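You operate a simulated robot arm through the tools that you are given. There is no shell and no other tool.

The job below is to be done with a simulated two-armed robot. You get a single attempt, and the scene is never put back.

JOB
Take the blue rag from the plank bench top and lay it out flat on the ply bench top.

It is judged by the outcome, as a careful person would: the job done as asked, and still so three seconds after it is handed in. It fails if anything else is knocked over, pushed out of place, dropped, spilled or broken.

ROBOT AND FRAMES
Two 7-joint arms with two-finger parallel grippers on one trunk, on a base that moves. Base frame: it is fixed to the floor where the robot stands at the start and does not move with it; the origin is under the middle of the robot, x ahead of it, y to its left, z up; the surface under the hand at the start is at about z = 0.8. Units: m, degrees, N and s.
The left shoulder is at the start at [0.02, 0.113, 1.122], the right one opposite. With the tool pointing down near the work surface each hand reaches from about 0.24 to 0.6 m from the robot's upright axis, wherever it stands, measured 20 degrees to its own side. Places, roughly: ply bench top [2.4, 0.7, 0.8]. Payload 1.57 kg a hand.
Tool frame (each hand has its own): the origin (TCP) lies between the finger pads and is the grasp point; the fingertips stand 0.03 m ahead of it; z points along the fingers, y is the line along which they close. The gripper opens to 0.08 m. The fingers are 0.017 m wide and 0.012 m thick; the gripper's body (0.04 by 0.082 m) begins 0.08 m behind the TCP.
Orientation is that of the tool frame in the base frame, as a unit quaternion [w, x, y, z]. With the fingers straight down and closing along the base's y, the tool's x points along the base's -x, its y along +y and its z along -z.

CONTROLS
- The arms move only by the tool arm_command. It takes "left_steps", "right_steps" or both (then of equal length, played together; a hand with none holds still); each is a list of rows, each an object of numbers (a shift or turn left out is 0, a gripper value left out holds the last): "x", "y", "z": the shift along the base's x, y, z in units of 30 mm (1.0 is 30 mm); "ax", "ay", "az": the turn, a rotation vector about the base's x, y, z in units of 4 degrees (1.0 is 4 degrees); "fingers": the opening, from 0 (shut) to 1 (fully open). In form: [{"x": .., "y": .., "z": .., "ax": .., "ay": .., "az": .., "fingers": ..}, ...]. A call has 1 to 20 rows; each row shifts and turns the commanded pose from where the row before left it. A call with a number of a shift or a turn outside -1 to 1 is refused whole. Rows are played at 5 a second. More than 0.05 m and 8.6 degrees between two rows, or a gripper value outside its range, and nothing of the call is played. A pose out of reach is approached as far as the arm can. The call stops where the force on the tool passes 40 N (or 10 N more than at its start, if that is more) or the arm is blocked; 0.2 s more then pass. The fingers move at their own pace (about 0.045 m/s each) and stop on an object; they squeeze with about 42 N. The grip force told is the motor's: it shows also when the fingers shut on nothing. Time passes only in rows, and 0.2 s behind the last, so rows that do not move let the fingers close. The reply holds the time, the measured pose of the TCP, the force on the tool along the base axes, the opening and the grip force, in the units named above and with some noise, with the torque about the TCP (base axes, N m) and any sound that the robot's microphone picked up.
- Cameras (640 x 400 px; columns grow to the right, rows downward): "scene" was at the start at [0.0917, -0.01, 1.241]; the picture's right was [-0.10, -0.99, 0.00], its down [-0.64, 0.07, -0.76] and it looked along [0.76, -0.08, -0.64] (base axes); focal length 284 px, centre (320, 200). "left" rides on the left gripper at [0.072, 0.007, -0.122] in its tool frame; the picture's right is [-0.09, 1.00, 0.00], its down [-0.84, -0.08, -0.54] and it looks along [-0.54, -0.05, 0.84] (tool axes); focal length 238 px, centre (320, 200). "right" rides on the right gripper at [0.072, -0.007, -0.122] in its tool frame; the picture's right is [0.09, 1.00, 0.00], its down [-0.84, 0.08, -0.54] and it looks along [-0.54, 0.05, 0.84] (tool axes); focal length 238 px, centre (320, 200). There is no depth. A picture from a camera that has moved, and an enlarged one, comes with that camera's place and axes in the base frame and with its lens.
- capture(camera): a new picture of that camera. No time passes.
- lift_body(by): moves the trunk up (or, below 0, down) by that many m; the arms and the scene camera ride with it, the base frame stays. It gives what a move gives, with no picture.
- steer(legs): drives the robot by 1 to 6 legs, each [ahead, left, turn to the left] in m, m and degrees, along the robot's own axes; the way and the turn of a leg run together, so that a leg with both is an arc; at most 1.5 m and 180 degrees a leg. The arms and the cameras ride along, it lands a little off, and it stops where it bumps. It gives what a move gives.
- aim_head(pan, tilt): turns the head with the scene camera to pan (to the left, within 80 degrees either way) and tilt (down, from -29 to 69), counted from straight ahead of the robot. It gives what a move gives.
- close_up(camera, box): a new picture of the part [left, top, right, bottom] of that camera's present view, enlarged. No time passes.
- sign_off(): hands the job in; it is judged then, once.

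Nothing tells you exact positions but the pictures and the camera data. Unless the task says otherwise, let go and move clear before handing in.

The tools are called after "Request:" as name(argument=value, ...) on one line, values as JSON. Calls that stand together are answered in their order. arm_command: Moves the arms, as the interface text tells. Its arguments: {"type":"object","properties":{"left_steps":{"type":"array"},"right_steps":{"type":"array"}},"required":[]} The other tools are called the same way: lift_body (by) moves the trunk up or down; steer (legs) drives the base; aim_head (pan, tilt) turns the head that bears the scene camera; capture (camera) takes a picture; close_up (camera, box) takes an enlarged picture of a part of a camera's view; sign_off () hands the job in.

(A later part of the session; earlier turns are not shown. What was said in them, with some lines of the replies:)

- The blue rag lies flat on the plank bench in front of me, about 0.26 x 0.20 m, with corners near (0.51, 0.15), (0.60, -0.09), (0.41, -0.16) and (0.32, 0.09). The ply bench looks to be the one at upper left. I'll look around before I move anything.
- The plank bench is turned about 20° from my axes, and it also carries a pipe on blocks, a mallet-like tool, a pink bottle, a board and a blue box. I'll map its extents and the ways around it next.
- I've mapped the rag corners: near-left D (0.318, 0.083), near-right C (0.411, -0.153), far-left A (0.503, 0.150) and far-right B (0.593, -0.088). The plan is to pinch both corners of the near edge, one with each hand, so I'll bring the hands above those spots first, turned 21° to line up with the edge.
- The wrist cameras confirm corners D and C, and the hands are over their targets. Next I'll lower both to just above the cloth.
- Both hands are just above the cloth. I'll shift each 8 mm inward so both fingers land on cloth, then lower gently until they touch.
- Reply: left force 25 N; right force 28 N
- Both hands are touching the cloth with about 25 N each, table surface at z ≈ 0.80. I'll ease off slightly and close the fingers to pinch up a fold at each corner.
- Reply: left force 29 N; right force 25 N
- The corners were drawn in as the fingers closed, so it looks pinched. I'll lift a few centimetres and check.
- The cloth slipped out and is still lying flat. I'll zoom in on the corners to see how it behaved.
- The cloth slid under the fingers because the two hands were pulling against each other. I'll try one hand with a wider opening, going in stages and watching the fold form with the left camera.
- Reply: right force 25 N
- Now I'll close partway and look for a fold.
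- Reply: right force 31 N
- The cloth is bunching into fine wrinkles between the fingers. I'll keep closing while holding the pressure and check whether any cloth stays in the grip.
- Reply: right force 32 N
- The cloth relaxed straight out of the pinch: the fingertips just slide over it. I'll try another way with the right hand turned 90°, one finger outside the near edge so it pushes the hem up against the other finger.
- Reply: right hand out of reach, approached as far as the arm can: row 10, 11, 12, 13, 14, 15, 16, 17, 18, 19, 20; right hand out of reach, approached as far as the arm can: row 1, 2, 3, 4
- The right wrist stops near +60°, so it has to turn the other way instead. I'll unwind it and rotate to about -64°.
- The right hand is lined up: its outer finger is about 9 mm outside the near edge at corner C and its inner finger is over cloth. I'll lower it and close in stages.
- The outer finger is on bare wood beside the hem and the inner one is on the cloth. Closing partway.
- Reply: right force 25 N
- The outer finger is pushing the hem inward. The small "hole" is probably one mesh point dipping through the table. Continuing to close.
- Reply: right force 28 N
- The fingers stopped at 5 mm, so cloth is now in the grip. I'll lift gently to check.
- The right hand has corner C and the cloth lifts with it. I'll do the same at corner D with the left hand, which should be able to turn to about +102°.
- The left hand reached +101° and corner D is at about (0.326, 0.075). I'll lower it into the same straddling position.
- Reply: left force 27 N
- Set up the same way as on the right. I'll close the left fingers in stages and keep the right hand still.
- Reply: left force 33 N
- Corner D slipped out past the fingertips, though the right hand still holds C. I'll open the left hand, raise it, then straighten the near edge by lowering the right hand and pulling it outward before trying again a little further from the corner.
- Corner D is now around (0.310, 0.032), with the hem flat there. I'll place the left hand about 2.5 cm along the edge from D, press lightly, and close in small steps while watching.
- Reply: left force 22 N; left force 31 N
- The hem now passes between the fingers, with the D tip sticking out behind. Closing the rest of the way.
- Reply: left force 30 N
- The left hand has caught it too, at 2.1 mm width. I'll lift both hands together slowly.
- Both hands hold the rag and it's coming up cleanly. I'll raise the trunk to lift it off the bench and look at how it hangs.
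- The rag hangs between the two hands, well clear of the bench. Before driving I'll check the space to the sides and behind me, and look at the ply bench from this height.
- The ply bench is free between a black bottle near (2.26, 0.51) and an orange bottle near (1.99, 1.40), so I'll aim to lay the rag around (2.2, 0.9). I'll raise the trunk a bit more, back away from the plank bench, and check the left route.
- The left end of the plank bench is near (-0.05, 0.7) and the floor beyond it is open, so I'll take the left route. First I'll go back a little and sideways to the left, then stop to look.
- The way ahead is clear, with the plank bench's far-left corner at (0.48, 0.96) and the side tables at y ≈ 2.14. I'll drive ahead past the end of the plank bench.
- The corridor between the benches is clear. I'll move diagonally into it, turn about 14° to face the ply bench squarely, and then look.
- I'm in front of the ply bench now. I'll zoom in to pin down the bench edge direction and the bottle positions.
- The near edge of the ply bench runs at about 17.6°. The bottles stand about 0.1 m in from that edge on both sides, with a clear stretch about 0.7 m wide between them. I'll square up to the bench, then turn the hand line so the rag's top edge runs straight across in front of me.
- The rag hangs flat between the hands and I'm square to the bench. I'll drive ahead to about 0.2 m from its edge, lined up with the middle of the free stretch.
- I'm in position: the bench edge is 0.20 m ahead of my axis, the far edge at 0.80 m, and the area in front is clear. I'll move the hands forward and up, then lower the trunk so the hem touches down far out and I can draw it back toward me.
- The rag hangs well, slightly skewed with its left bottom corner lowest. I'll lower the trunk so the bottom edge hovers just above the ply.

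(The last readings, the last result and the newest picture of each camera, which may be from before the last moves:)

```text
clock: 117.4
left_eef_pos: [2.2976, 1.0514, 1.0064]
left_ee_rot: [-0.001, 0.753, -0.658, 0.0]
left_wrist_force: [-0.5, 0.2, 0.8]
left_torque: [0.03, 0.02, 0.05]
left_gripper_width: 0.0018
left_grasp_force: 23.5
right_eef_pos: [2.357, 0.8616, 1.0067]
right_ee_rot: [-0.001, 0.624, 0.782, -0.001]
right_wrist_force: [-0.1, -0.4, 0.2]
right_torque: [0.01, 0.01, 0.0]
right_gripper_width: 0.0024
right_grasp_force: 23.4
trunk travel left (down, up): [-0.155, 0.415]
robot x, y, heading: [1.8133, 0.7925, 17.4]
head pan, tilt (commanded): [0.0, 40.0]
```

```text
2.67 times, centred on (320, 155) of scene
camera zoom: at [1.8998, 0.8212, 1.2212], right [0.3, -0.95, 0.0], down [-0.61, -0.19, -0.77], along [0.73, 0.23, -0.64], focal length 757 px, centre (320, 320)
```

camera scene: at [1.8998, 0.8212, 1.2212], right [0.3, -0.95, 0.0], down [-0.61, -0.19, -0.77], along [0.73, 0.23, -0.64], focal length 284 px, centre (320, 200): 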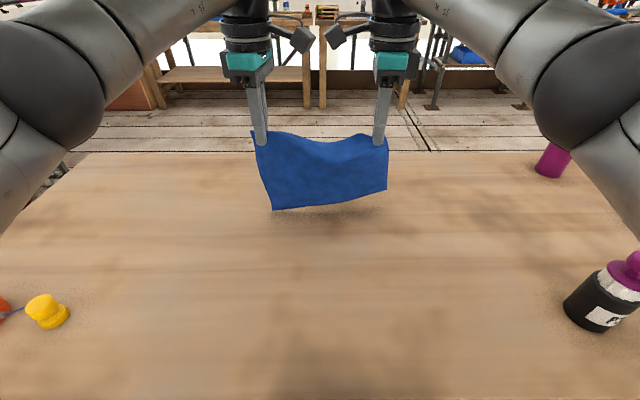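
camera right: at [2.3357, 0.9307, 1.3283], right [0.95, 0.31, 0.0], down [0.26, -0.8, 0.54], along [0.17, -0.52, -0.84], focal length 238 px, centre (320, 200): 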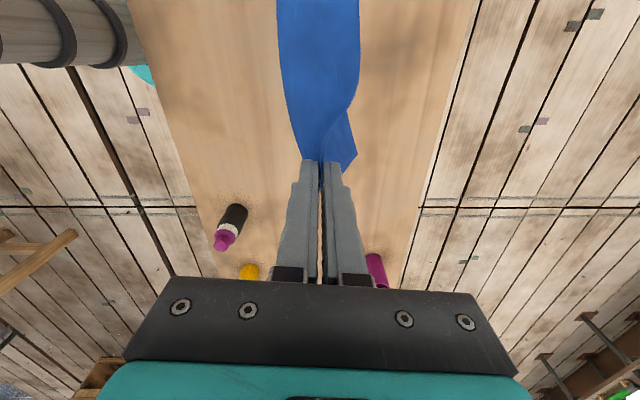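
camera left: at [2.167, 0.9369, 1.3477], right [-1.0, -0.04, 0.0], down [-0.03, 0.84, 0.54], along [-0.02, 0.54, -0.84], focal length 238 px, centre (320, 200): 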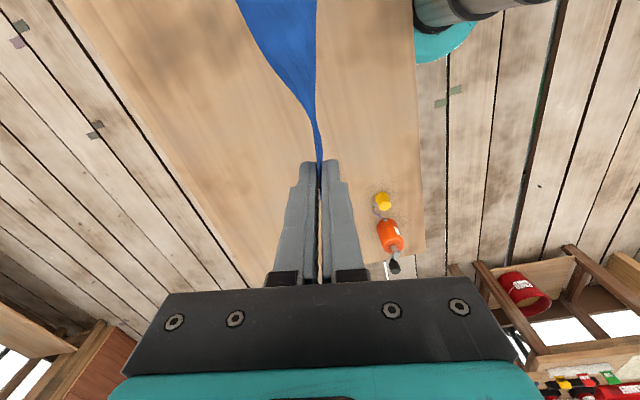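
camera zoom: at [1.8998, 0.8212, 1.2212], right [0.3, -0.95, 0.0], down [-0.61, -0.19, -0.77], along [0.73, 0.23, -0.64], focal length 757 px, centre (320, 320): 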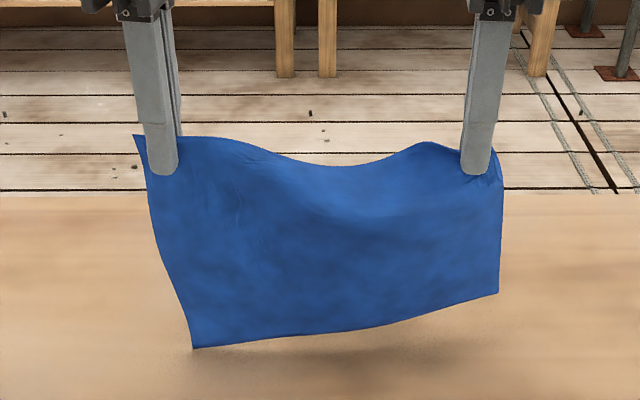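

As my hands go down, my elbows come near the bottles at the sides (the black bottle top is about z 0.92). I'll raise the trunk 0.1 m, shift 5 cm left to centre between the bottles, and check elbow clearance.

Request:
lift_body(by=0.1)

Request:
steer(legs=[[0, 0.05, 0]])

Request:
aim_head(pan=-45, tilt=45)

Request:
capture(camera="scene")

Request:
aim_head(pan=45, tilt=45)

Request:
capture(camera="scene")

```text
clock: 118.7
left_eef_pos: [2.2974, 1.053, 1.1071]
left_ee_rot: [0.0, 0.752, -0.659, 0.0]
left_wrist_force: [0.5, 0.7, -0.5]
left_torque: [-0.02, -0.02, -0.01]
left_gripper_width: 0.0021
left_grasp_force: 23.7
right_eef_pos: [2.3576, 0.8617, 1.107]
right_ee_rot: [-0.001, 0.624, 0.781, 0.0]
right_wrist_force: [-0.3, -0.3, 0.1]
right_torque: [-0.01, 0.03, 0.03]
right_gripper_width: 0.0028
right_grasp_force: 23.9
trunk travel left (down, up): [-0.255, 0.315]
robot x, y, heading: [1.814, 0.794, 17.5]
head pan, tilt (commanded): [0.0, 40.0]
```

```text
clock: 119.7
left_eef_pos: [2.2815, 1.1005, 1.1055]
left_ee_rot: [0.0, 0.753, -0.658, 0.001]
left_wrist_force: [0.0, 0.4, 0.3]
left_torque: [-0.03, 0.0, 0.05]
left_gripper_width: 0.0021
left_grasp_force: 23.9
right_eef_pos: [2.3419, 0.909, 1.1077]
right_ee_rot: [0.0, 0.624, 0.782, 0.0]
right_wrist_force: [0.8, 0.4, 0.3]
right_torque: [-0.03, 0.02, 0.05]
right_gripper_width: 0.0023
right_grasp_force: 23.7
trunk travel left (down, up): [-0.255, 0.315]
robot x, y, heading: [1.7992, 0.844, 17.8]
head pan, tilt (commanded): [0.0, 40.0]
```

```text
clock: 120.8
left_eef_pos: [2.2819, 1.0989, 1.1064]
left_ee_rot: [0.0, 0.753, -0.658, 0.0]
left_wrist_force: [-0.1, -0.4, 0.2]
left_torque: [-0.01, 0.01, 0.01]
left_gripper_width: 0.0021
left_grasp_force: 23.4
right_eef_pos: [2.3431, 0.9085, 1.1067]
right_ee_rot: [-0.001, 0.624, 0.781, 0.001]
right_wrist_force: [0.3, 0.1, 0.1]
right_torque: [-0.02, 0.02, 0.03]
right_gripper_width: 0.0025
right_grasp_force: 23.8
trunk travel left (down, up): [-0.255, 0.315]
robot x, y, heading: [1.7979, 0.84, 17.6]
head pan, tilt (commanded): [-45.0, 45.0]
```

```text
taken
camera scene: at [1.8761, 0.8054, 1.3139], right [-0.46, -0.89, 0.0], down [-0.63, 0.33, -0.71], along [0.63, -0.33, -0.71], focal length 284 px, centre (320, 200)
```

scene: 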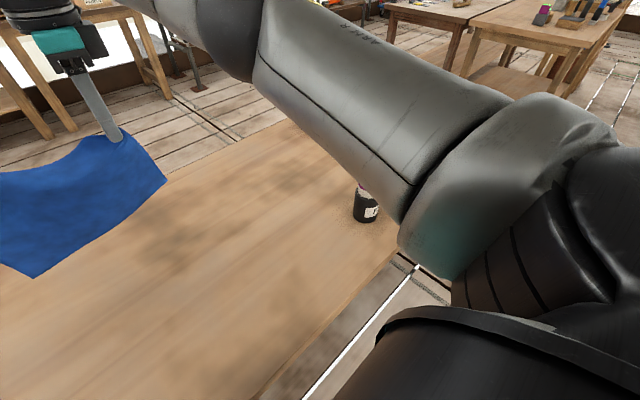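

```text
clock: 122.4
left_eef_pos: [2.2821, 1.0993, 1.1065]
left_ee_rot: [0.0, 0.752, -0.659, -0.001]
left_wrist_force: [0.1, -0.2, 0.3]
left_torque: [0.02, -0.02, 0.04]
left_gripper_width: 0.0021
left_grasp_force: 23.6
right_eef_pos: [2.3423, 0.9084, 1.1071]
right_ee_rot: [0.0, 0.624, 0.781, 0.0]
right_wrist_force: [0.8, -0.3, -0.2]
right_torque: [-0.02, -0.03, 0.04]
right_gripper_width: 0.0026
right_grasp_force: 23.7
trunk travel left (down, up): [-0.255, 0.315]
robot x, y, heading: [1.7973, 0.8409, 17.7]
head pan, tilt (commanded): [45.0, 45.0]
```

```text
taken
camera scene: at [1.8414, 0.9149, 1.3139], right [0.89, -0.46, 0.0], down [-0.33, -0.63, -0.71], along [0.33, 0.63, -0.71], focal length 284 px, centre (320, 200)
```

scene: 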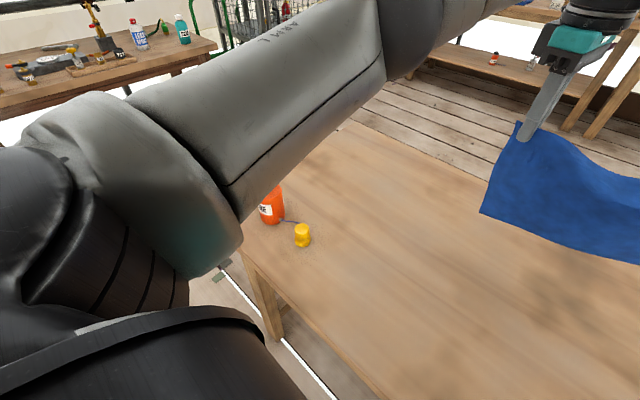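

Clearance over the bottles looks good now. I'll lower the hands until the bottom edge is just about to touch, then recheck.

Request:
arm_command(left_steps=[{"z": -0.8, "x": -0.025, "y": 0.08}, {"z": -0.8, "x": -0.025, "y": 0.08}, {"z": -0.8}, {"z": -0.8}, {"z": -0.6}, {}, {}], right_steps=[{"z": -0.8, "x": 0.025, "y": -0.08}, {"z": -0.8, "x": 0.025, "y": -0.08}, {"z": -0.8}, {"z": -0.8}, {"z": -0.6}, {}, {}])

Request:
capture(camera="scene")

Request:
aim_head(pan=0, tilt=45)

Request:
capture(camera="scene")

```text
clock: 124.0
left_eef_pos: [2.2809, 1.1042, 0.9938]
left_ee_rot: [0.0, 0.752, -0.659, 0.0]
left_wrist_force: [-0.2, -0.5, -0.1]
left_torque: [-0.02, -0.03, 0.03]
left_gripper_width: 0.0018
left_grasp_force: 23.5
right_eef_pos: [2.3449, 0.9051, 0.9925]
right_ee_rot: [-0.001, 0.624, 0.781, 0.0]
right_wrist_force: [-0.1, -0.2, -0.2]
right_torque: [0.01, -0.01, 0.03]
right_gripper_width: 0.0025
right_grasp_force: 24.2
trunk travel left (down, up): [-0.255, 0.315]
robot x, y, heading: [1.7985, 0.8437, 17.5]
head pan, tilt (commanded): [45.0, 45.0]
```

```text
taken
camera scene: at [1.8414, 0.915, 1.3139], right [0.89, -0.46, 0.0], down [-0.33, -0.63, -0.71], along [0.33, 0.63, -0.71], focal length 284 px, centre (320, 200)
```

scene: 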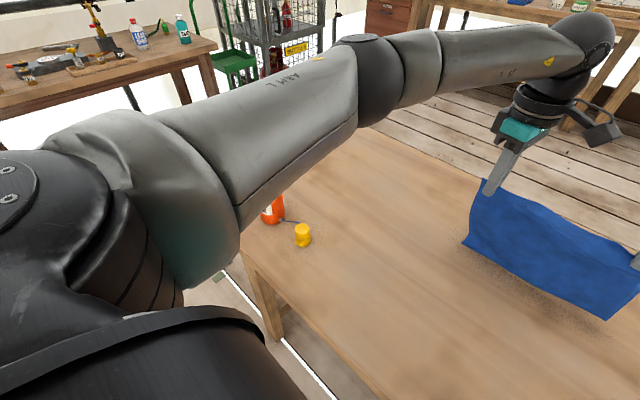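

```text
clock: 125.1
left_eef_pos: [2.2808, 1.1032, 0.9928]
left_ee_rot: [0.0, 0.752, -0.659, 0.0]
left_wrist_force: [0.0, -0.6, -0.1]
left_torque: [-0.01, -0.01, 0.05]
left_gripper_width: 0.002
left_grasp_force: 23.4
right_eef_pos: [2.3453, 0.9053, 0.9924]
right_ee_rot: [-0.001, 0.624, 0.782, -0.001]
right_wrist_force: [0.4, 0.3, 0.2]
right_torque: [0.06, 0.0, 0.04]
right_gripper_width: 0.0024
right_grasp_force: 23.6
trunk travel left (down, up): [-0.255, 0.315]
robot x, y, heading: [1.7973, 0.8424, 17.6]
head pan, tilt (commanded): [0.0, 45.0]
```

```text
taken
camera scene: at [1.8814, 0.8674, 1.3139], right [0.3, -0.95, 0.0], down [-0.67, -0.21, -0.71], along [0.67, 0.21, -0.71], focal length 284 px, centre (320, 200)
```

scene: 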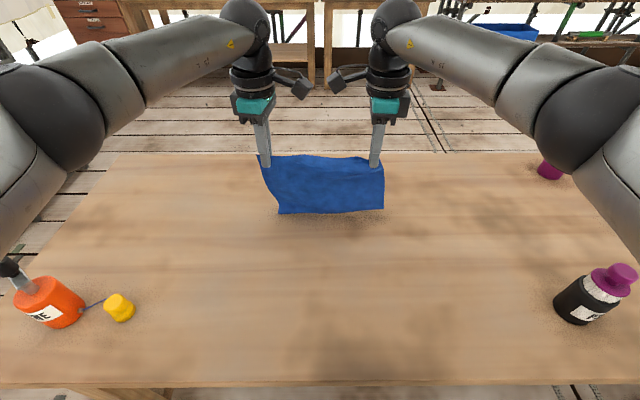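

The rag is level now with its bottom edge about 2 cm above the ply. I'll raise the trunk a little more for elbow clearance, then start laying: touch the far edge down and draw back toward me.

Request:
lift_body(by=0.06)

Request:
arm_command(left_steps=[{"z": -0.855}, {"z": -0.855}, {"z": -0.855}, {"z": -0.433, "x": -0.556, "y": -0.176}, {"z": -0.433, "x": -0.556, "y": -0.176}, {"z": -0.5, "x": -0.6355, "y": -0.2013}, {"z": -0.5, "x": -0.6355, "y": -0.2013}, {}], right_steps=[{"z": -0.855}, {"z": -0.855}, {"z": -0.855}, {"z": -0.433, "x": -0.556, "y": -0.176}, {"z": -0.433, "x": -0.556, "y": -0.176}, {"z": -0.5, "x": -0.6355, "y": -0.2013}, {"z": -0.5, "x": -0.6355, "y": -0.2013}, {}])

Request:
capture(camera="scene")

Request:
close_up(camera="scene", box=[200, 120, 440, 270])

```text
clock: 126.1
left_eef_pos: [2.2808, 1.1037, 1.0522]
left_ee_rot: [0.0, 0.752, -0.659, 0.0]
left_wrist_force: [0.9, -0.7, 0.3]
left_torque: [0.0, 0.01, 0.0]
left_gripper_width: 0.002
left_grasp_force: 23.5
right_eef_pos: [2.3445, 0.9041, 1.0532]
right_ee_rot: [-0.001, 0.624, 0.781, -0.001]
right_wrist_force: [-0.5, -0.6, 0.1]
right_torque: [0.0, 0.01, 0.05]
right_gripper_width: 0.0025
right_grasp_force: 24.1
trunk travel left (down, up): [-0.315, 0.255]
robot x, y, heading: [1.7988, 0.8402, 17.5]
head pan, tilt (commanded): [0.0, 45.0]
```

```text
clock: 127.9
left_eef_pos: [2.2091, 1.0802, 0.9195]
left_ee_rot: [0.0, 0.752, -0.659, -0.001]
left_wrist_force: [-0.1, -0.3, -0.1]
left_torque: [0.0, -0.01, 0.02]
left_gripper_width: 0.002
left_grasp_force: 23.6
right_eef_pos: [2.2733, 0.8809, 0.92]
right_ee_rot: [0.0, 0.625, 0.781, 0.0]
right_wrist_force: [0.0, 0.4, 0.5]
right_torque: [-0.02, -0.01, 0.03]
right_gripper_width: 0.0024
right_grasp_force: 24.1
trunk travel left (down, up): [-0.315, 0.255]
robot x, y, heading: [1.7974, 0.8376, 17.8]
head pan, tilt (commanded): [0.0, 45.0]
```

```text
taken
camera scene: at [1.8816, 0.8674, 1.3739], right [0.3, -0.95, 0.0], down [-0.67, -0.21, -0.71], along [0.67, 0.21, -0.71], focal length 284 px, centre (320, 200)
```

scene: 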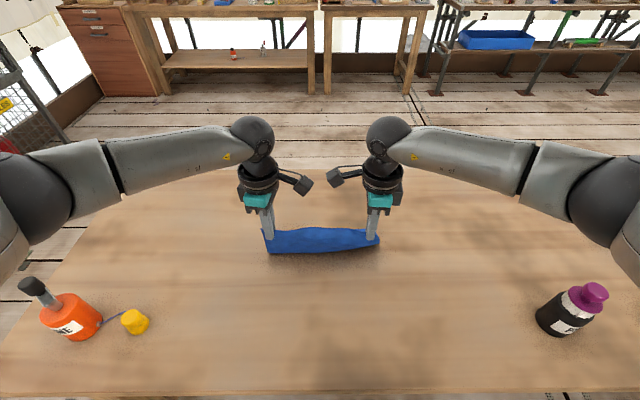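

```text
2.67 times, centred on (320, 195) of scene
camera zoom: at [1.8816, 0.8674, 1.3739], right [0.3, -0.95, 0.0], down [-0.67, -0.21, -0.71], along [0.67, 0.21, -0.71], focal length 757 px, centre (320, 213)
```

zoom: 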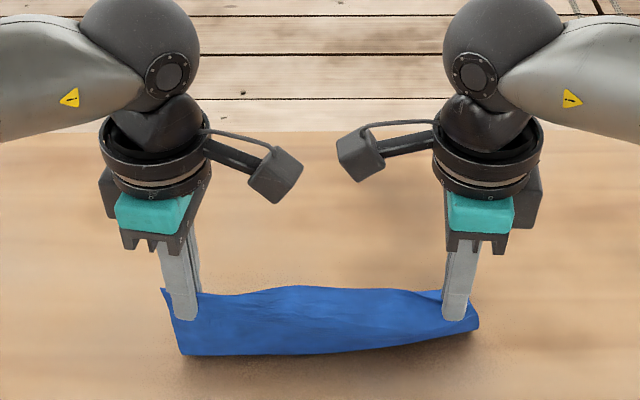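

Request:
capture(camera="right")

Request:
capture(camera="left")

```text
taken
camera right: at [2.2507, 0.9499, 1.041], right [0.95, 0.31, 0.0], down [0.26, -0.8, 0.54], along [0.17, -0.52, -0.84], focal length 238 px, centre (320, 200)
```

right: 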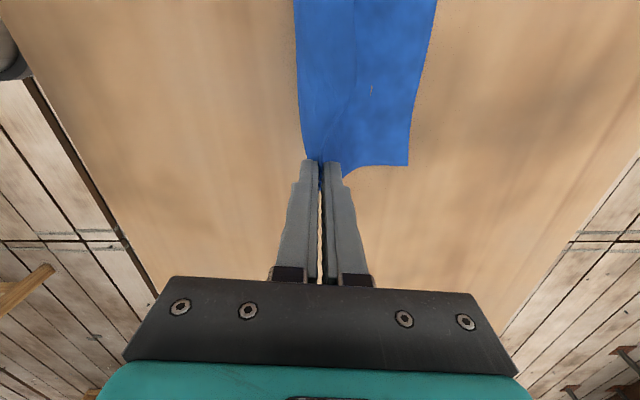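

```text
taken
camera left: at [2.2132, 1.0086, 1.0412], right [-1.0, -0.04, 0.0], down [-0.03, 0.84, 0.54], along [-0.02, 0.54, -0.84], focal length 238 px, centre (320, 200)
```

left: 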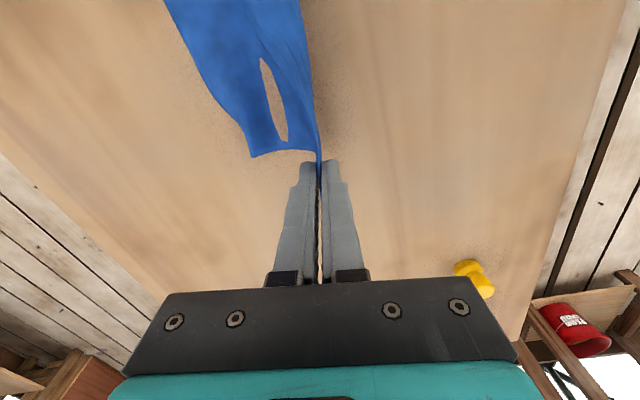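

The wrist views show the far part lying on the ply beyond the fingers, which is what I wanted. Continuing down and back.

Request:
arm_command(left_steps=[{"z": -0.5, "x": -0.556, "y": -0.176}, {"z": -0.5, "x": -0.556, "y": -0.176}, {"z": -0.5, "x": -0.477, "y": -0.151}, {"z": -0.5, "x": -0.477, "y": -0.151}, {"z": -0.3, "x": -0.4, "y": -0.127}, {"z": -0.2, "x": -0.4, "y": -0.127}, {}], right_steps=[{"z": -0.5, "x": -0.556, "y": -0.176}, {"z": -0.5, "x": -0.556, "y": -0.176}, {"z": -0.5, "x": -0.477, "y": -0.151}, {"z": -0.5, "x": -0.477, "y": -0.151}, {"z": -0.3, "x": -0.4, "y": -0.127}, {"z": -0.2, "x": -0.4, "y": -0.127}, {}])

Request:
capture(camera="scene")

Request:
capture(camera="right")

Request:
capture(camera="left")

```text
clock: 129.5
left_eef_pos: [2.1235, 1.0535, 0.8454]
left_ee_rot: [0.0, 0.752, -0.659, 0.001]
left_wrist_force: [0.5, -0.9, -0.5]
left_torque: [0.05, -0.03, 0.01]
left_gripper_width: 0.0019
left_grasp_force: 23.9
right_eef_pos: [2.1874, 0.856, 0.8449]
right_ee_rot: [-0.001, 0.624, 0.781, 0.0]
right_wrist_force: [-0.8, 0.7, 3.1]
right_torque: [0.07, 0.03, 0.07]
right_gripper_width: 0.0022
right_grasp_force: 23.7
trunk travel left (down, up): [-0.315, 0.255]
robot x, y, heading: [1.7971, 0.8428, 17.6]
head pan, tilt (commanded): [0.0, 45.0]
```

```text
taken
camera scene: at [1.8813, 0.8674, 1.3739], right [0.3, -0.95, 0.0], down [-0.67, -0.21, -0.71], along [0.67, 0.21, -0.71], focal length 284 px, centre (320, 200)
```

scene: 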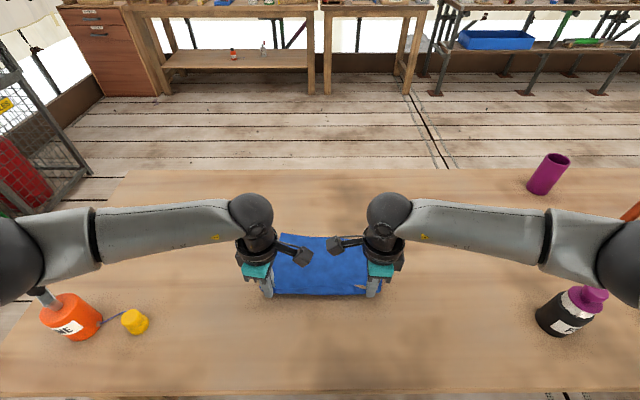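

```text
taken
camera right: at [2.1651, 0.9238, 0.9666], right [0.95, 0.31, 0.0], down [0.26, -0.8, 0.54], along [0.17, -0.51, -0.84], focal length 238 px, centre (320, 200)
```

right: 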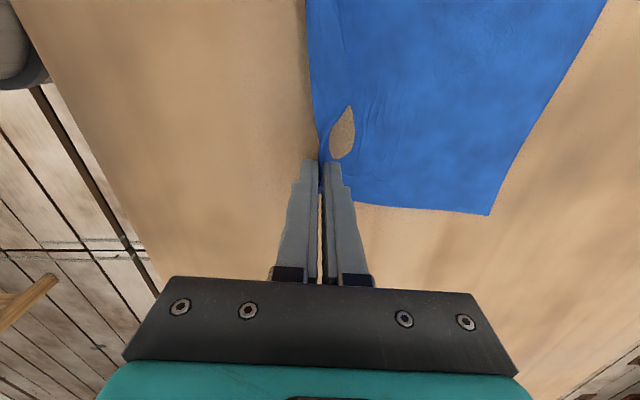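

```text
taken
camera left: at [2.1271, 0.9815, 0.966], right [-1.0, -0.04, 0.0], down [-0.03, 0.84, 0.54], along [-0.02, 0.54, -0.84], focal length 238 px, centre (320, 200)
```

left: 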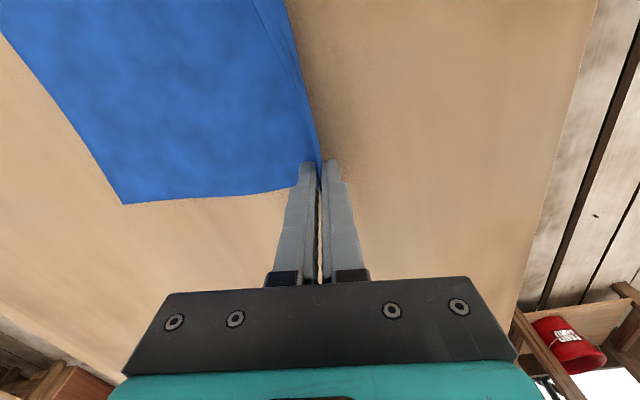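

The rag is nearly flat, but my left elbow is close to the orange bottle's nozzle. I'll check that clearance before going any further.

Request:
aim_head(pan=50, tilt=50)

Request:
capture(camera="scene")

Request:
aim_head(pan=-50, tilt=50)

Request:
capture(camera="scene")

```text
clock: 130.7
left_eef_pos: [2.1246, 1.0542, 0.8442]
left_ee_rot: [0.0, 0.752, -0.659, 0.001]
left_wrist_force: [0.6, -0.7, -0.5]
left_torque: [-0.01, 0.03, 0.02]
left_gripper_width: 0.0019
left_grasp_force: 23.6
right_eef_pos: [2.1882, 0.8544, 0.8452]
right_ee_rot: [-0.001, 0.624, 0.781, -0.001]
right_wrist_force: [-1.2, 0.4, 0.6]
right_torque: [-0.02, 0.0, 0.01]
right_gripper_width: 0.0025
right_grasp_force: 23.6
trunk travel left (down, up): [-0.315, 0.255]
robot x, y, heading: [1.799, 0.8425, 17.5]
head pan, tilt (commanded): [50.0, 50.0]
```

```text
taken
camera scene: at [1.8334, 0.9139, 1.367], right [0.92, -0.38, 0.0], down [-0.29, -0.71, -0.64], along [0.25, 0.59, -0.77], focal length 284 px, centre (320, 200)
```

scene: 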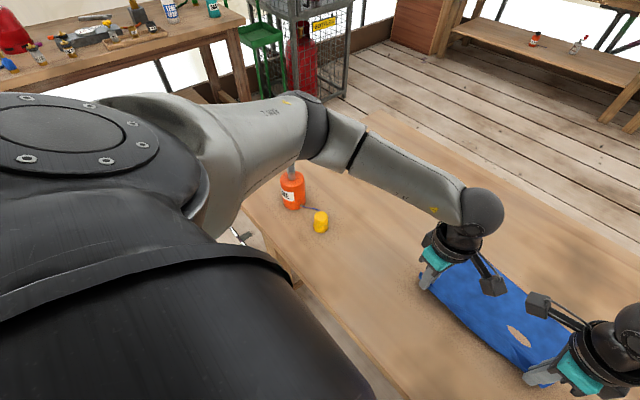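

```text
clock: 132.5
left_eef_pos: [2.1241, 1.0551, 0.8444]
left_ee_rot: [0.0, 0.753, -0.658, 0.0]
left_wrist_force: [0.4, -1.3, -0.1]
left_torque: [0.05, 0.03, 0.02]
left_gripper_width: 0.0018
left_grasp_force: 24.0
right_eef_pos: [2.188, 0.8548, 0.8457]
right_ee_rot: [-0.001, 0.624, 0.781, -0.001]
right_wrist_force: [-0.1, 0.0, -0.6]
right_torque: [0.01, 0.01, 0.01]
right_gripper_width: 0.0029
right_grasp_force: 23.8
trunk travel left (down, up): [-0.315, 0.255]
robot x, y, heading: [1.795, 0.8381, 17.7]
head pan, tilt (commanded): [-50.0, 50.0]
```

```text
taken
camera scene: at [1.8689, 0.8016, 1.367], right [-0.54, -0.84, 0.0], down [-0.65, 0.41, -0.64], along [0.54, -0.34, -0.77], focal length 284 px, centre (320, 200)
```

scene: 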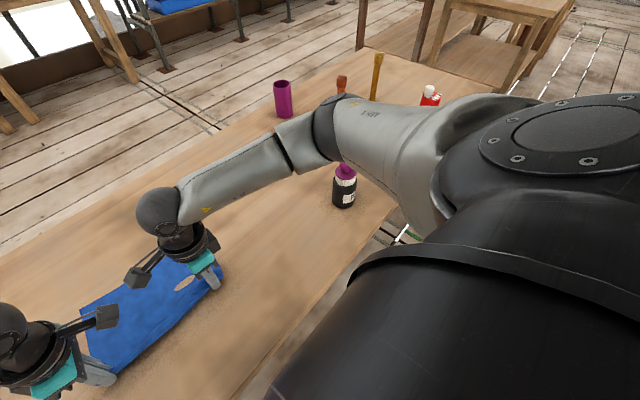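

My elbows are well above the bottles, by roughly 12 cm. I'll lower the last centimetre, pull back slightly to straighten the rag, and look again before letting go.

Request:
arm_command(left_steps=[{"z": -0.15, "x": -0.26, "y": -0.083}, {"z": -0.1, "x": -0.26, "y": -0.083}, {"x": -0.2, "y": -0.063}, {}], right_steps=[{"z": -0.15, "x": -0.26, "y": -0.083}, {"z": -0.1, "x": -0.26, "y": -0.083}, {"x": -0.2, "y": -0.063}, {}])

Request:
aim_head(pan=0, tilt=60)

Request:
close_up(camera="scene", box=[200, 80, 440, 230])

Request:
capture(camera="right")

Request:
capture(camera="left")

```text
clock: 133.5
left_eef_pos: [2.1014, 1.0467, 0.8373]
left_ee_rot: [0.0, 0.752, -0.659, 0.0]
left_wrist_force: [-0.5, -0.5, 1.1]
left_torque: [0.03, 0.02, -0.01]
left_gripper_width: 0.0018
left_grasp_force: 23.3
right_eef_pos: [2.165, 0.8463, 0.8379]
right_ee_rot: [-0.001, 0.624, 0.782, -0.001]
right_wrist_force: [-0.5, 0.6, -0.3]
right_torque: [0.0, 0.0, -0.02]
right_gripper_width: 0.0023
right_grasp_force: 23.8
trunk travel left (down, up): [-0.315, 0.255]
robot x, y, heading: [1.7974, 0.8427, 17.6]
head pan, tilt (commanded): [-50.0, 50.0]
```

```text
clock: 134.7
left_eef_pos: [2.1026, 1.0472, 0.8367]
left_ee_rot: [-0.001, 0.752, -0.659, 0.0]
left_wrist_force: [0.3, 0.2, 0.2]
left_torque: [-0.01, -0.02, -0.02]
left_gripper_width: 0.0022
left_grasp_force: 23.5
right_eef_pos: [2.1651, 0.8474, 0.8382]
right_ee_rot: [-0.001, 0.624, 0.782, -0.001]
right_wrist_force: [0.0, 0.3, 0.5]
right_torque: [-0.02, 0.02, 0.03]
right_gripper_width: 0.0022
right_grasp_force: 24.0
trunk travel left (down, up): [-0.315, 0.255]
robot x, y, heading: [1.7975, 0.8389, 17.3]
head pan, tilt (commanded): [0.0, 60.0]
```

```text
2.67 times, centred on (320, 155) of scene
camera zoom: at [1.8675, 0.8628, 1.3544], right [0.3, -0.95, 0.0], down [-0.83, -0.26, -0.5], along [0.48, 0.15, -0.87], focal length 757 px, centre (320, 320)
```

zoom: 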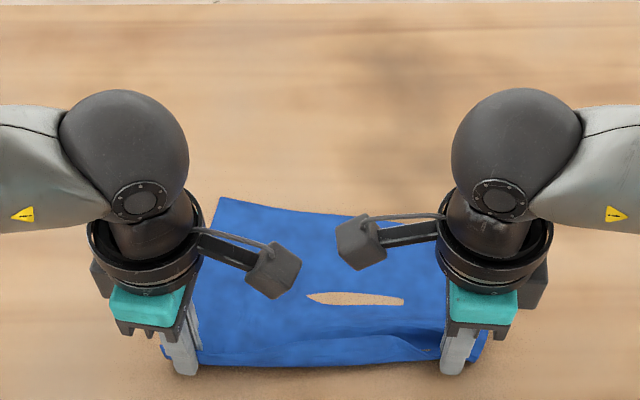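

```text
taken
camera right: at [2.1435, 0.9166, 0.9589], right [0.95, 0.31, 0.0], down [0.26, -0.8, 0.54], along [0.17, -0.52, -0.84], focal length 238 px, centre (320, 200)
```

right: 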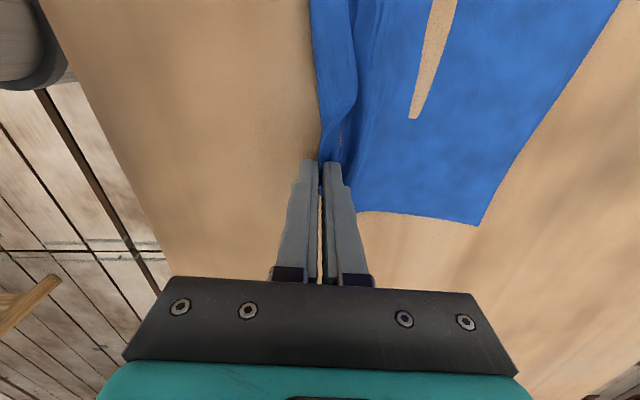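

```text
taken
camera left: at [2.1057, 0.9747, 0.9585], right [-1.0, -0.04, 0.0], down [-0.03, 0.84, 0.54], along [-0.02, 0.54, -0.84], focal length 238 px, centre (320, 200)
```

left: 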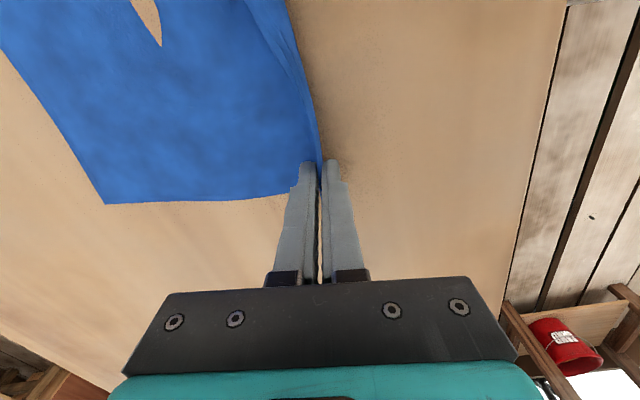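

The rag is laid out, with only the hem between my fingers still standing up. I'll open both grippers a little and lift straight off.

Request:
arm_command(left_steps=[{"fingers": 0.15, "x": -0.19, "y": -0.06}, {}, {}, {"z": 0.2}, {"z": 0.4}, {"z": 0.6}, {"z": 0.8}, {}], right_steps=[{"fingers": 0.15, "x": -0.19, "y": -0.06}, {}, {}, {"z": 0.2}, {"z": 0.4}, {"z": 0.6}, {"z": 0.8}, {}])

Request:
close_up(camera="scene", box=[200, 80, 440, 230])

Request:
capture(camera="right")

Request:
capture(camera="left")

```text
clock: 136.5
left_eef_pos: [2.0962, 1.0446, 0.8974]
left_ee_rot: [0.0, 0.752, -0.659, 0.0]
left_wrist_force: [-0.2, 0.5, 0.4]
left_torque: [0.03, -0.01, -0.03]
left_gripper_width: 0.0122
left_grasp_force: 0.2
right_eef_pos: [2.1607, 0.8459, 0.898]
right_ee_rot: [0.0, 0.625, 0.781, 0.0]
right_wrist_force: [0.7, 0.4, 0.1]
right_torque: [0.02, 0.0, 0.01]
right_gripper_width: 0.012
right_grasp_force: 0.0
trunk travel left (down, up): [-0.315, 0.255]
robot x, y, heading: [1.8001, 0.84, 17.7]
head pan, tilt (commanded): [0.0, 60.0]
```

```text
2.67 times, centred on (320, 155) of scene
camera zoom: at [1.8675, 0.8629, 1.3544], right [0.3, -0.95, 0.0], down [-0.83, -0.26, -0.5], along [0.48, 0.15, -0.87], focal length 757 px, centre (320, 320)
```

zoom: 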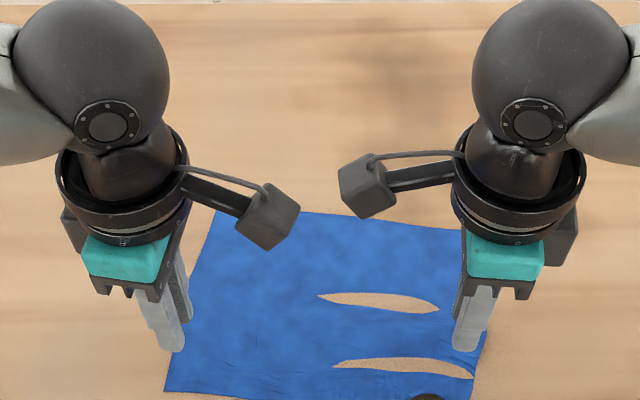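

```text
taken
camera right: at [2.1379, 0.9149, 1.0188], right [0.95, 0.31, 0.0], down [0.26, -0.8, 0.54], along [0.17, -0.52, -0.84], focal length 238 px, centre (320, 200)
```

right: 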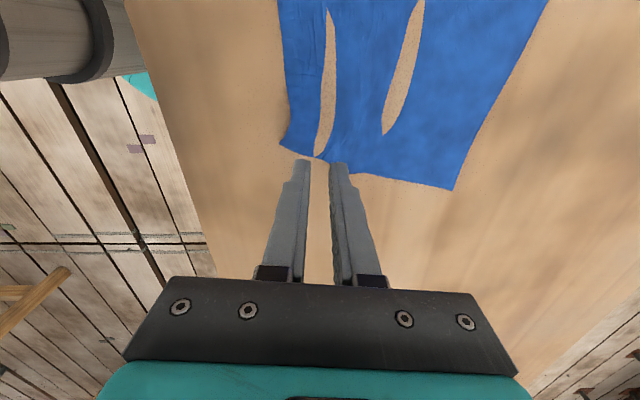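

```text
taken
camera left: at [2.1, 0.9728, 1.0186], right [-1.0, -0.04, 0.0], down [-0.03, 0.84, 0.54], along [-0.02, 0.54, -0.84], focal length 238 px, centre (320, 200)
```

left: 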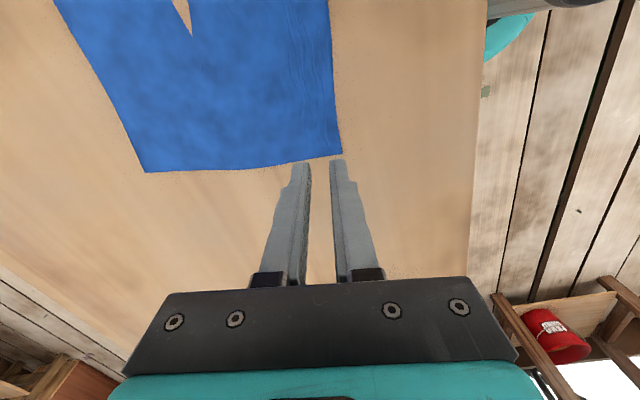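

Released, and the rag lies flat on the ply. I'll raise the hands clear and get an unobstructed look.

Request:
arm_command(left_steps=[{"z": 0.8}, {"z": 0.8, "x": -0.3, "y": 0.8}, {"z": 0.8, "x": -0.3, "y": 0.8}, {"z": 0.4, "x": -0.3, "y": 0.8}, {"x": -0.3, "y": 0.8}, {}], right_steps=[{"z": 0.8}, {"z": 0.8, "x": 0.1, "y": -0.8}, {"z": 0.8, "x": 0.1, "y": -0.8}, {"z": 0.4, "x": 0.1, "y": -0.8}, {"x": 0.1, "y": -0.8}, {}])

Request:
capture(camera="scene")

Request:
close_up(camera="scene", box=[220, 120, 420, 245])

```text
clock: 137.9
left_eef_pos: [2.0592, 1.1412, 0.9816]
left_ee_rot: [0.001, 0.752, -0.66, 0.0]
left_wrist_force: [-0.2, -0.2, 0.1]
left_torque: [0.01, -0.02, -0.03]
left_gripper_width: 0.0119
left_grasp_force: 0.0
right_eef_pos: [2.1723, 0.7506, 0.9811]
right_ee_rot: [-0.001, 0.624, 0.782, 0.0]
right_wrist_force: [0.2, 0.2, -0.3]
right_torque: [0.01, -0.02, -0.02]
right_gripper_width: 0.0118
right_grasp_force: 0.1
trunk travel left (down, up): [-0.315, 0.255]
robot x, y, heading: [1.7975, 0.8399, 17.9]
head pan, tilt (commanded): [0.0, 60.0]
```

```text
taken
camera scene: at [1.8676, 0.863, 1.3544], right [0.3, -0.95, 0.0], down [-0.83, -0.26, -0.5], along [0.48, 0.15, -0.87], focal length 284 px, centre (320, 200)
```

scene: 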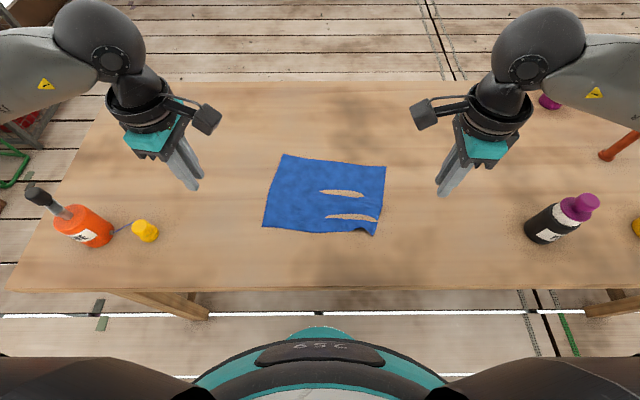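

```text
3.20 times, centred on (320, 182) of scene
camera zoom: at [1.8676, 0.863, 1.3544], right [0.3, -0.95, 0.0], down [-0.83, -0.26, -0.5], along [0.48, 0.15, -0.87], focal length 908 px, centre (320, 256)
```

zoom: 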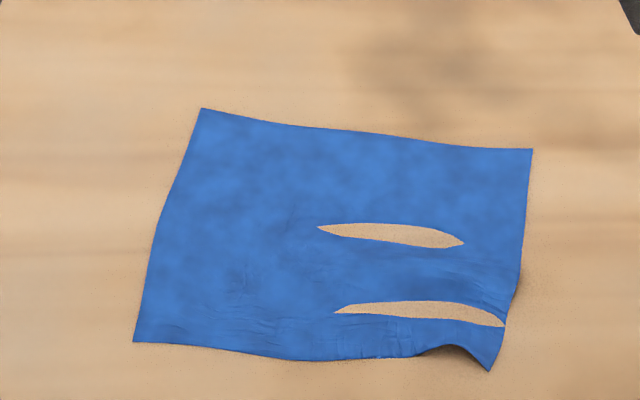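

The rag is spread over nearly its full size, about 0.256 x 0.20 m. There's a small ripple at the near-right corner and two creases beside it. I'll smooth that: left fingertips hold near corner D, right fingertips press near corner C and draw it gently outward.

Request:
arm_command(left_steps=[{"x": 0.215, "y": -0.623, "z": -0.5, "fingers": 0.0}, {"x": 0.215, "y": -0.623, "z": -0.7}, {"x": 0.215, "y": -0.623, "z": -0.7}, {"x": 0.215, "y": -0.623, "z": -0.9}, {"x": 0.215, "y": -0.623, "z": -0.9}, {"z": -0.5}, {}], right_steps=[{"x": -0.24, "y": 0.643, "z": -0.5, "fingers": 0.0}, {"x": -0.24, "y": 0.643, "z": -0.7}, {"x": -0.24, "y": 0.643, "z": -0.7}, {"x": -0.24, "y": 0.643, "z": -0.9}, {"x": -0.24, "y": 0.643, "z": -0.9}, {"z": -0.5}, {}])

Request:
capture(camera="left")

Request:
capture(camera="right")

Request:
close_up(camera="scene", box=[200, 100, 440, 250])

```text
clock: 139.5
left_eef_pos: [2.0946, 1.0476, 0.8547]
left_ee_rot: [-0.001, 0.752, -0.659, 0.0]
left_wrist_force: [-0.2, -0.5, -0.1]
left_torque: [-0.01, 0.0, 0.0]
left_gripper_width: 0.0
left_grasp_force: 21.2
right_eef_pos: [2.1345, 0.8469, 0.8565]
right_ee_rot: [0.0, 0.624, 0.782, -0.001]
right_wrist_force: [0.5, 0.2, -0.3]
right_torque: [0.02, -0.01, 0.03]
right_gripper_width: 0.0001
right_grasp_force: 21.3
trunk travel left (down, up): [-0.315, 0.255]
robot x, y, heading: [1.802, 0.8365, 17.7]
head pan, tilt (commanded): [0.0, 60.0]
```

```text
taken
camera left: at [2.0968, 0.9754, 0.9765], right [-1.0, -0.04, 0.0], down [-0.03, 0.84, 0.54], along [-0.02, 0.54, -0.84], focal length 238 px, centre (320, 200)
```

left: 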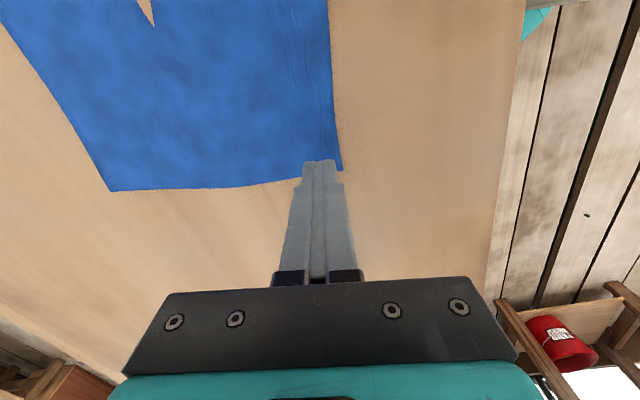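

```text
taken
camera right: at [2.1133, 0.9155, 0.9767], right [0.95, 0.31, 0.0], down [0.26, -0.8, 0.54], along [0.17, -0.52, -0.84], focal length 238 px, centre (320, 200)
```

right: 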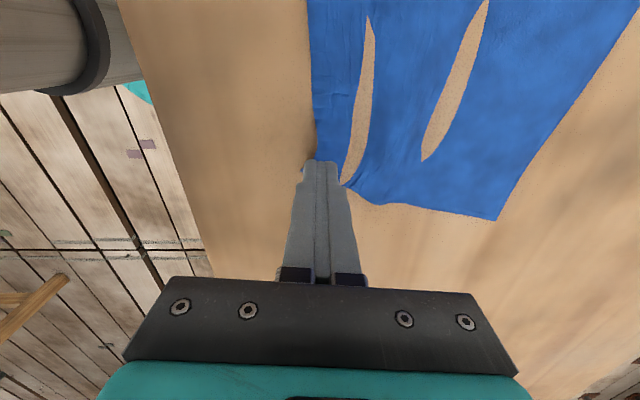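

```text
2.67 times, centred on (320, 175) of scene
camera zoom: at [1.8674, 0.8629, 1.3544], right [0.3, -0.95, 0.0], down [-0.83, -0.26, -0.5], along [0.48, 0.15, -0.87], focal length 757 px, centre (320, 267)
```

zoom: 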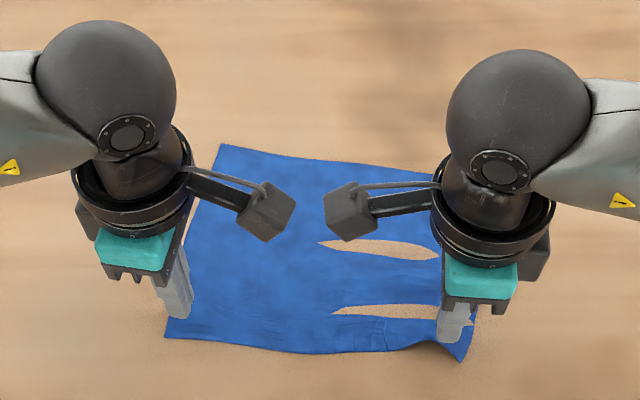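

Request:
arm_command(left_steps=[{"z": -0.5}, {"z": -0.25}, {"z": -0.06}, {}], right_steps=[{"z": -0.55}, {"z": -0.26}, {"z": -0.06}, {}])

```text
clock: 140.5
left_eef_pos: [2.0934, 1.0476, 0.8321]
left_ee_rot: [0.0, 0.753, -0.658, 0.001]
left_wrist_force: [0.1, 0.6, 2.0]
left_torque: [0.03, -0.01, 0.03]
left_gripper_width: 0.0001
left_grasp_force: 21.9
right_eef_pos: [2.1344, 0.846, 0.8329]
right_ee_rot: [0.0, 0.624, 0.781, 0.001]
right_wrist_force: [-2.2, -4.8, 23.1]
right_torque: [-0.09, 0.05, 0.02]
right_gripper_width: 0.0003
right_grasp_force: 21.2
trunk travel left (down, up): [-0.315, 0.255]
robot x, y, heading: [1.7969, 0.8401, 17.5]
head pan, tilt (commanded): [0.0, 60.0]
```

Request:
arm_command(left_steps=[{"z": -0.05}, {}, {}, {}, {}], right_steps=[{"z": 0.02}, {"x": -0.077, "y": -0.2}, {"x": -0.077, "y": -0.2}, {"x": -0.077, "y": -0.2}, {}])

Request:
capture(camera="right")

Request:
close_up(camera="scene", box=[200, 100, 440, 250])

```text
clock: 141.7
left_eef_pos: [2.0932, 1.0486, 0.8315]
left_ee_rot: [-0.001, 0.752, -0.66, 0.003]
left_wrist_force: [-3.4, -1.5, 28.7]
left_torque: [-0.02, 0.14, 0.04]
left_gripper_width: 0.0
left_grasp_force: 21.9
right_eef_pos: [2.1282, 0.8304, 0.8317]
right_ee_rot: [-0.002, 0.623, 0.782, 0.002]
right_wrist_force: [-0.1, 11.1, 19.0]
right_torque: [0.31, -0.02, 0.06]
right_gripper_width: 0.0
right_grasp_force: 21.6
trunk travel left (down, up): [-0.315, 0.255]
robot x, y, heading: [1.7994, 0.8385, 17.6]
head pan, tilt (commanded): [0.0, 60.0]
```

```text
taken
camera right: at [2.1048, 0.8981, 0.953], right [0.95, 0.31, 0.0], down [0.26, -0.8, 0.54], along [0.17, -0.51, -0.84], focal length 238 px, centre (320, 200)
```

right: 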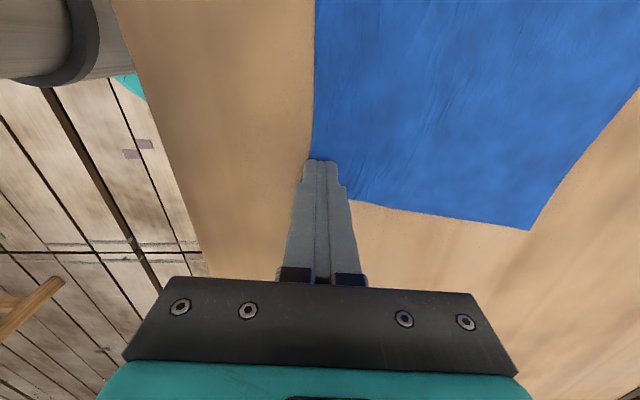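

```text
2.67 times, centred on (320, 175) of scene
camera zoom: at [1.865, 0.8631, 1.3547], right [0.3, -0.95, 0.0], down [-0.82, -0.26, -0.5], along [0.48, 0.15, -0.87], focal length 757 px, centre (320, 267)
```

zoom: 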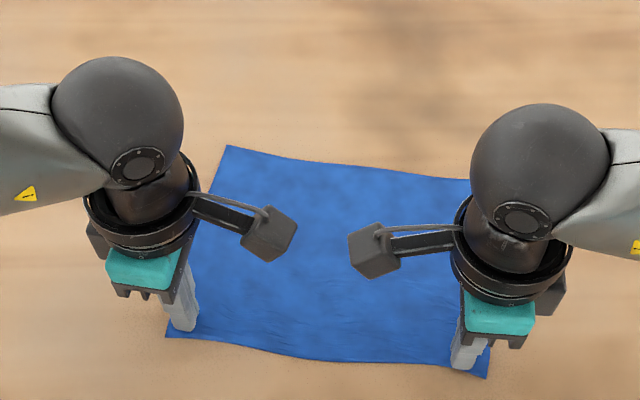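

That worked: the creases and ripple are gone. I'll lift both hands straight off and move them clear.

Request:
arm_command(left_steps=[{"z": 0.1}, {"z": 0.3}, {"z": 0.8}, {"z": 0.8}, {"z": 0.8}, {"z": 0.8, "x": -0.3, "y": 0.7}, {"z": 0.6, "x": -0.3, "y": 0.8}, {"x": -0.3, "y": 0.8}, {}], right_steps=[{"z": 0.1}, {"z": 0.3}, {"z": 0.8}, {"z": 0.8}, {"z": 0.8}, {"z": 0.8, "x": 0.1, "y": -0.7}, {"z": 0.6, "x": 0.1, "y": -0.8}, {"x": 0.1, "y": -0.8}, {}])

Request:
capture(camera="scene")

Request:
close_up(camera="scene", box=[220, 120, 420, 245])

```text
clock: 143.7
left_eef_pos: [2.066, 1.1169, 0.9549]
left_ee_rot: [0.0, 0.752, -0.659, 0.0]
left_wrist_force: [0.7, 0.2, 0.4]
left_torque: [0.0, 0.01, 0.03]
left_gripper_width: 0.0002
left_grasp_force: 21.5
right_eef_pos: [2.1388, 0.7588, 0.9559]
right_ee_rot: [-0.001, 0.623, 0.782, -0.001]
right_wrist_force: [0.1, -0.9, -0.2]
right_torque: [-0.02, -0.04, 0.0]
right_gripper_width: 0.0
right_grasp_force: 20.8
trunk travel left (down, up): [-0.315, 0.255]
robot x, y, heading: [1.7973, 0.8401, 17.8]
head pan, tilt (commanded): [0.0, 60.0]
```

```text
taken
camera scene: at [1.8676, 0.863, 1.3544], right [0.3, -0.95, 0.0], down [-0.83, -0.26, -0.5], along [0.48, 0.15, -0.87], focal length 284 px, centre (320, 200)
```

scene: 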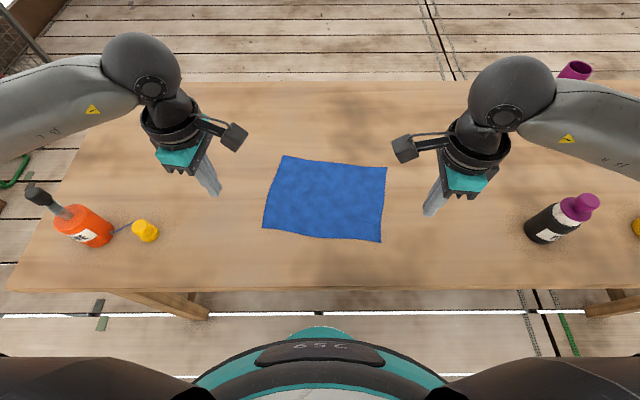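

```text
3.20 times, centred on (320, 182) of scene
camera zoom: at [1.8676, 0.863, 1.3544], right [0.3, -0.95, 0.0], down [-0.83, -0.26, -0.5], along [0.48, 0.15, -0.87], focal length 908 px, centre (320, 256)
```

zoom: 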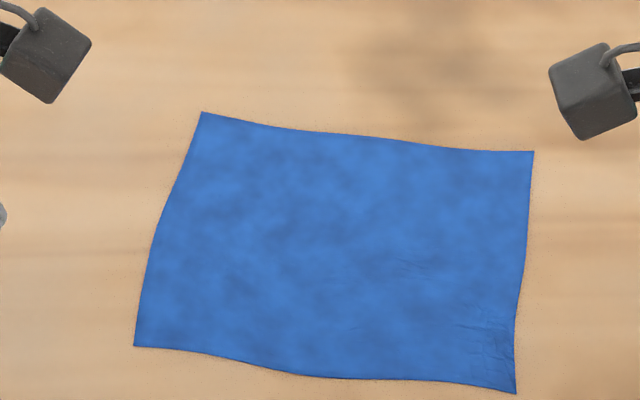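

The rag now lies flat and fully spread on the ply bench, and all the bottles and tools are where they were. I'll raise the trunk to bring the arms well clear and take a last look.

Request:
lift_body(by=0.15)

Request:
capture(camera="scene")

```text
clock: 145.4
left_eef_pos: [2.0652, 1.1181, 1.1051]
left_ee_rot: [0.0, 0.752, -0.659, 0.0]
left_wrist_force: [0.5, 0.0, -0.4]
left_torque: [-0.03, -0.01, -0.02]
left_gripper_width: 0.0
left_grasp_force: 21.8
right_eef_pos: [2.138, 0.7588, 1.106]
right_ee_rot: [-0.001, 0.624, 0.781, -0.001]
right_wrist_force: [0.7, 0.2, 0.3]
right_torque: [-0.01, 0.04, 0.01]
right_gripper_width: 0.0
right_grasp_force: 20.8
trunk travel left (down, up): [-0.465, 0.105]
robot x, y, heading: [1.7951, 0.8414, 18.0]
head pan, tilt (commanded): [0.0, 60.0]
```

```text
taken
camera scene: at [1.8675, 0.8629, 1.5043], right [0.3, -0.95, 0.0], down [-0.83, -0.26, -0.5], along [0.48, 0.15, -0.87], focal length 284 px, centre (320, 200)
```

scene: 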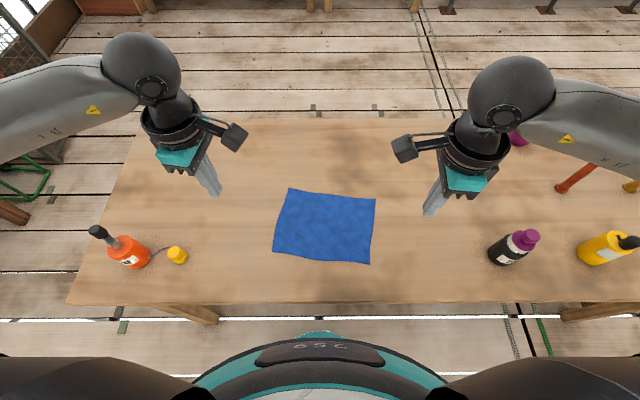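

The blue rag lies flat and fully spread on the ply bench, nothing else has been disturbed, and both hands are empty and clear. I'm handing the job in.

Request:
sign_off()

```text
The job is handed in.
```

The blue rag is now spread flat on the ply bench top, in the clear space between the orange and black bottles, and I've handed the job in.

It took a few tries to grip the rag on the plank bench. The first pinches slid off, and it only held once I pushed the hem up between the fingers. After I set it down there was a ripple and two creases near one corner, so I drew that corner outward until the rag lay flat.

In the last pictures the bottles and tools in view on the ply bench were where they had been. I didn't take a final picture of the plank bench. The last view I had as I drove away showed nothing knocked over or moved. Both hands were empty and clear of the bench when I handed it in.
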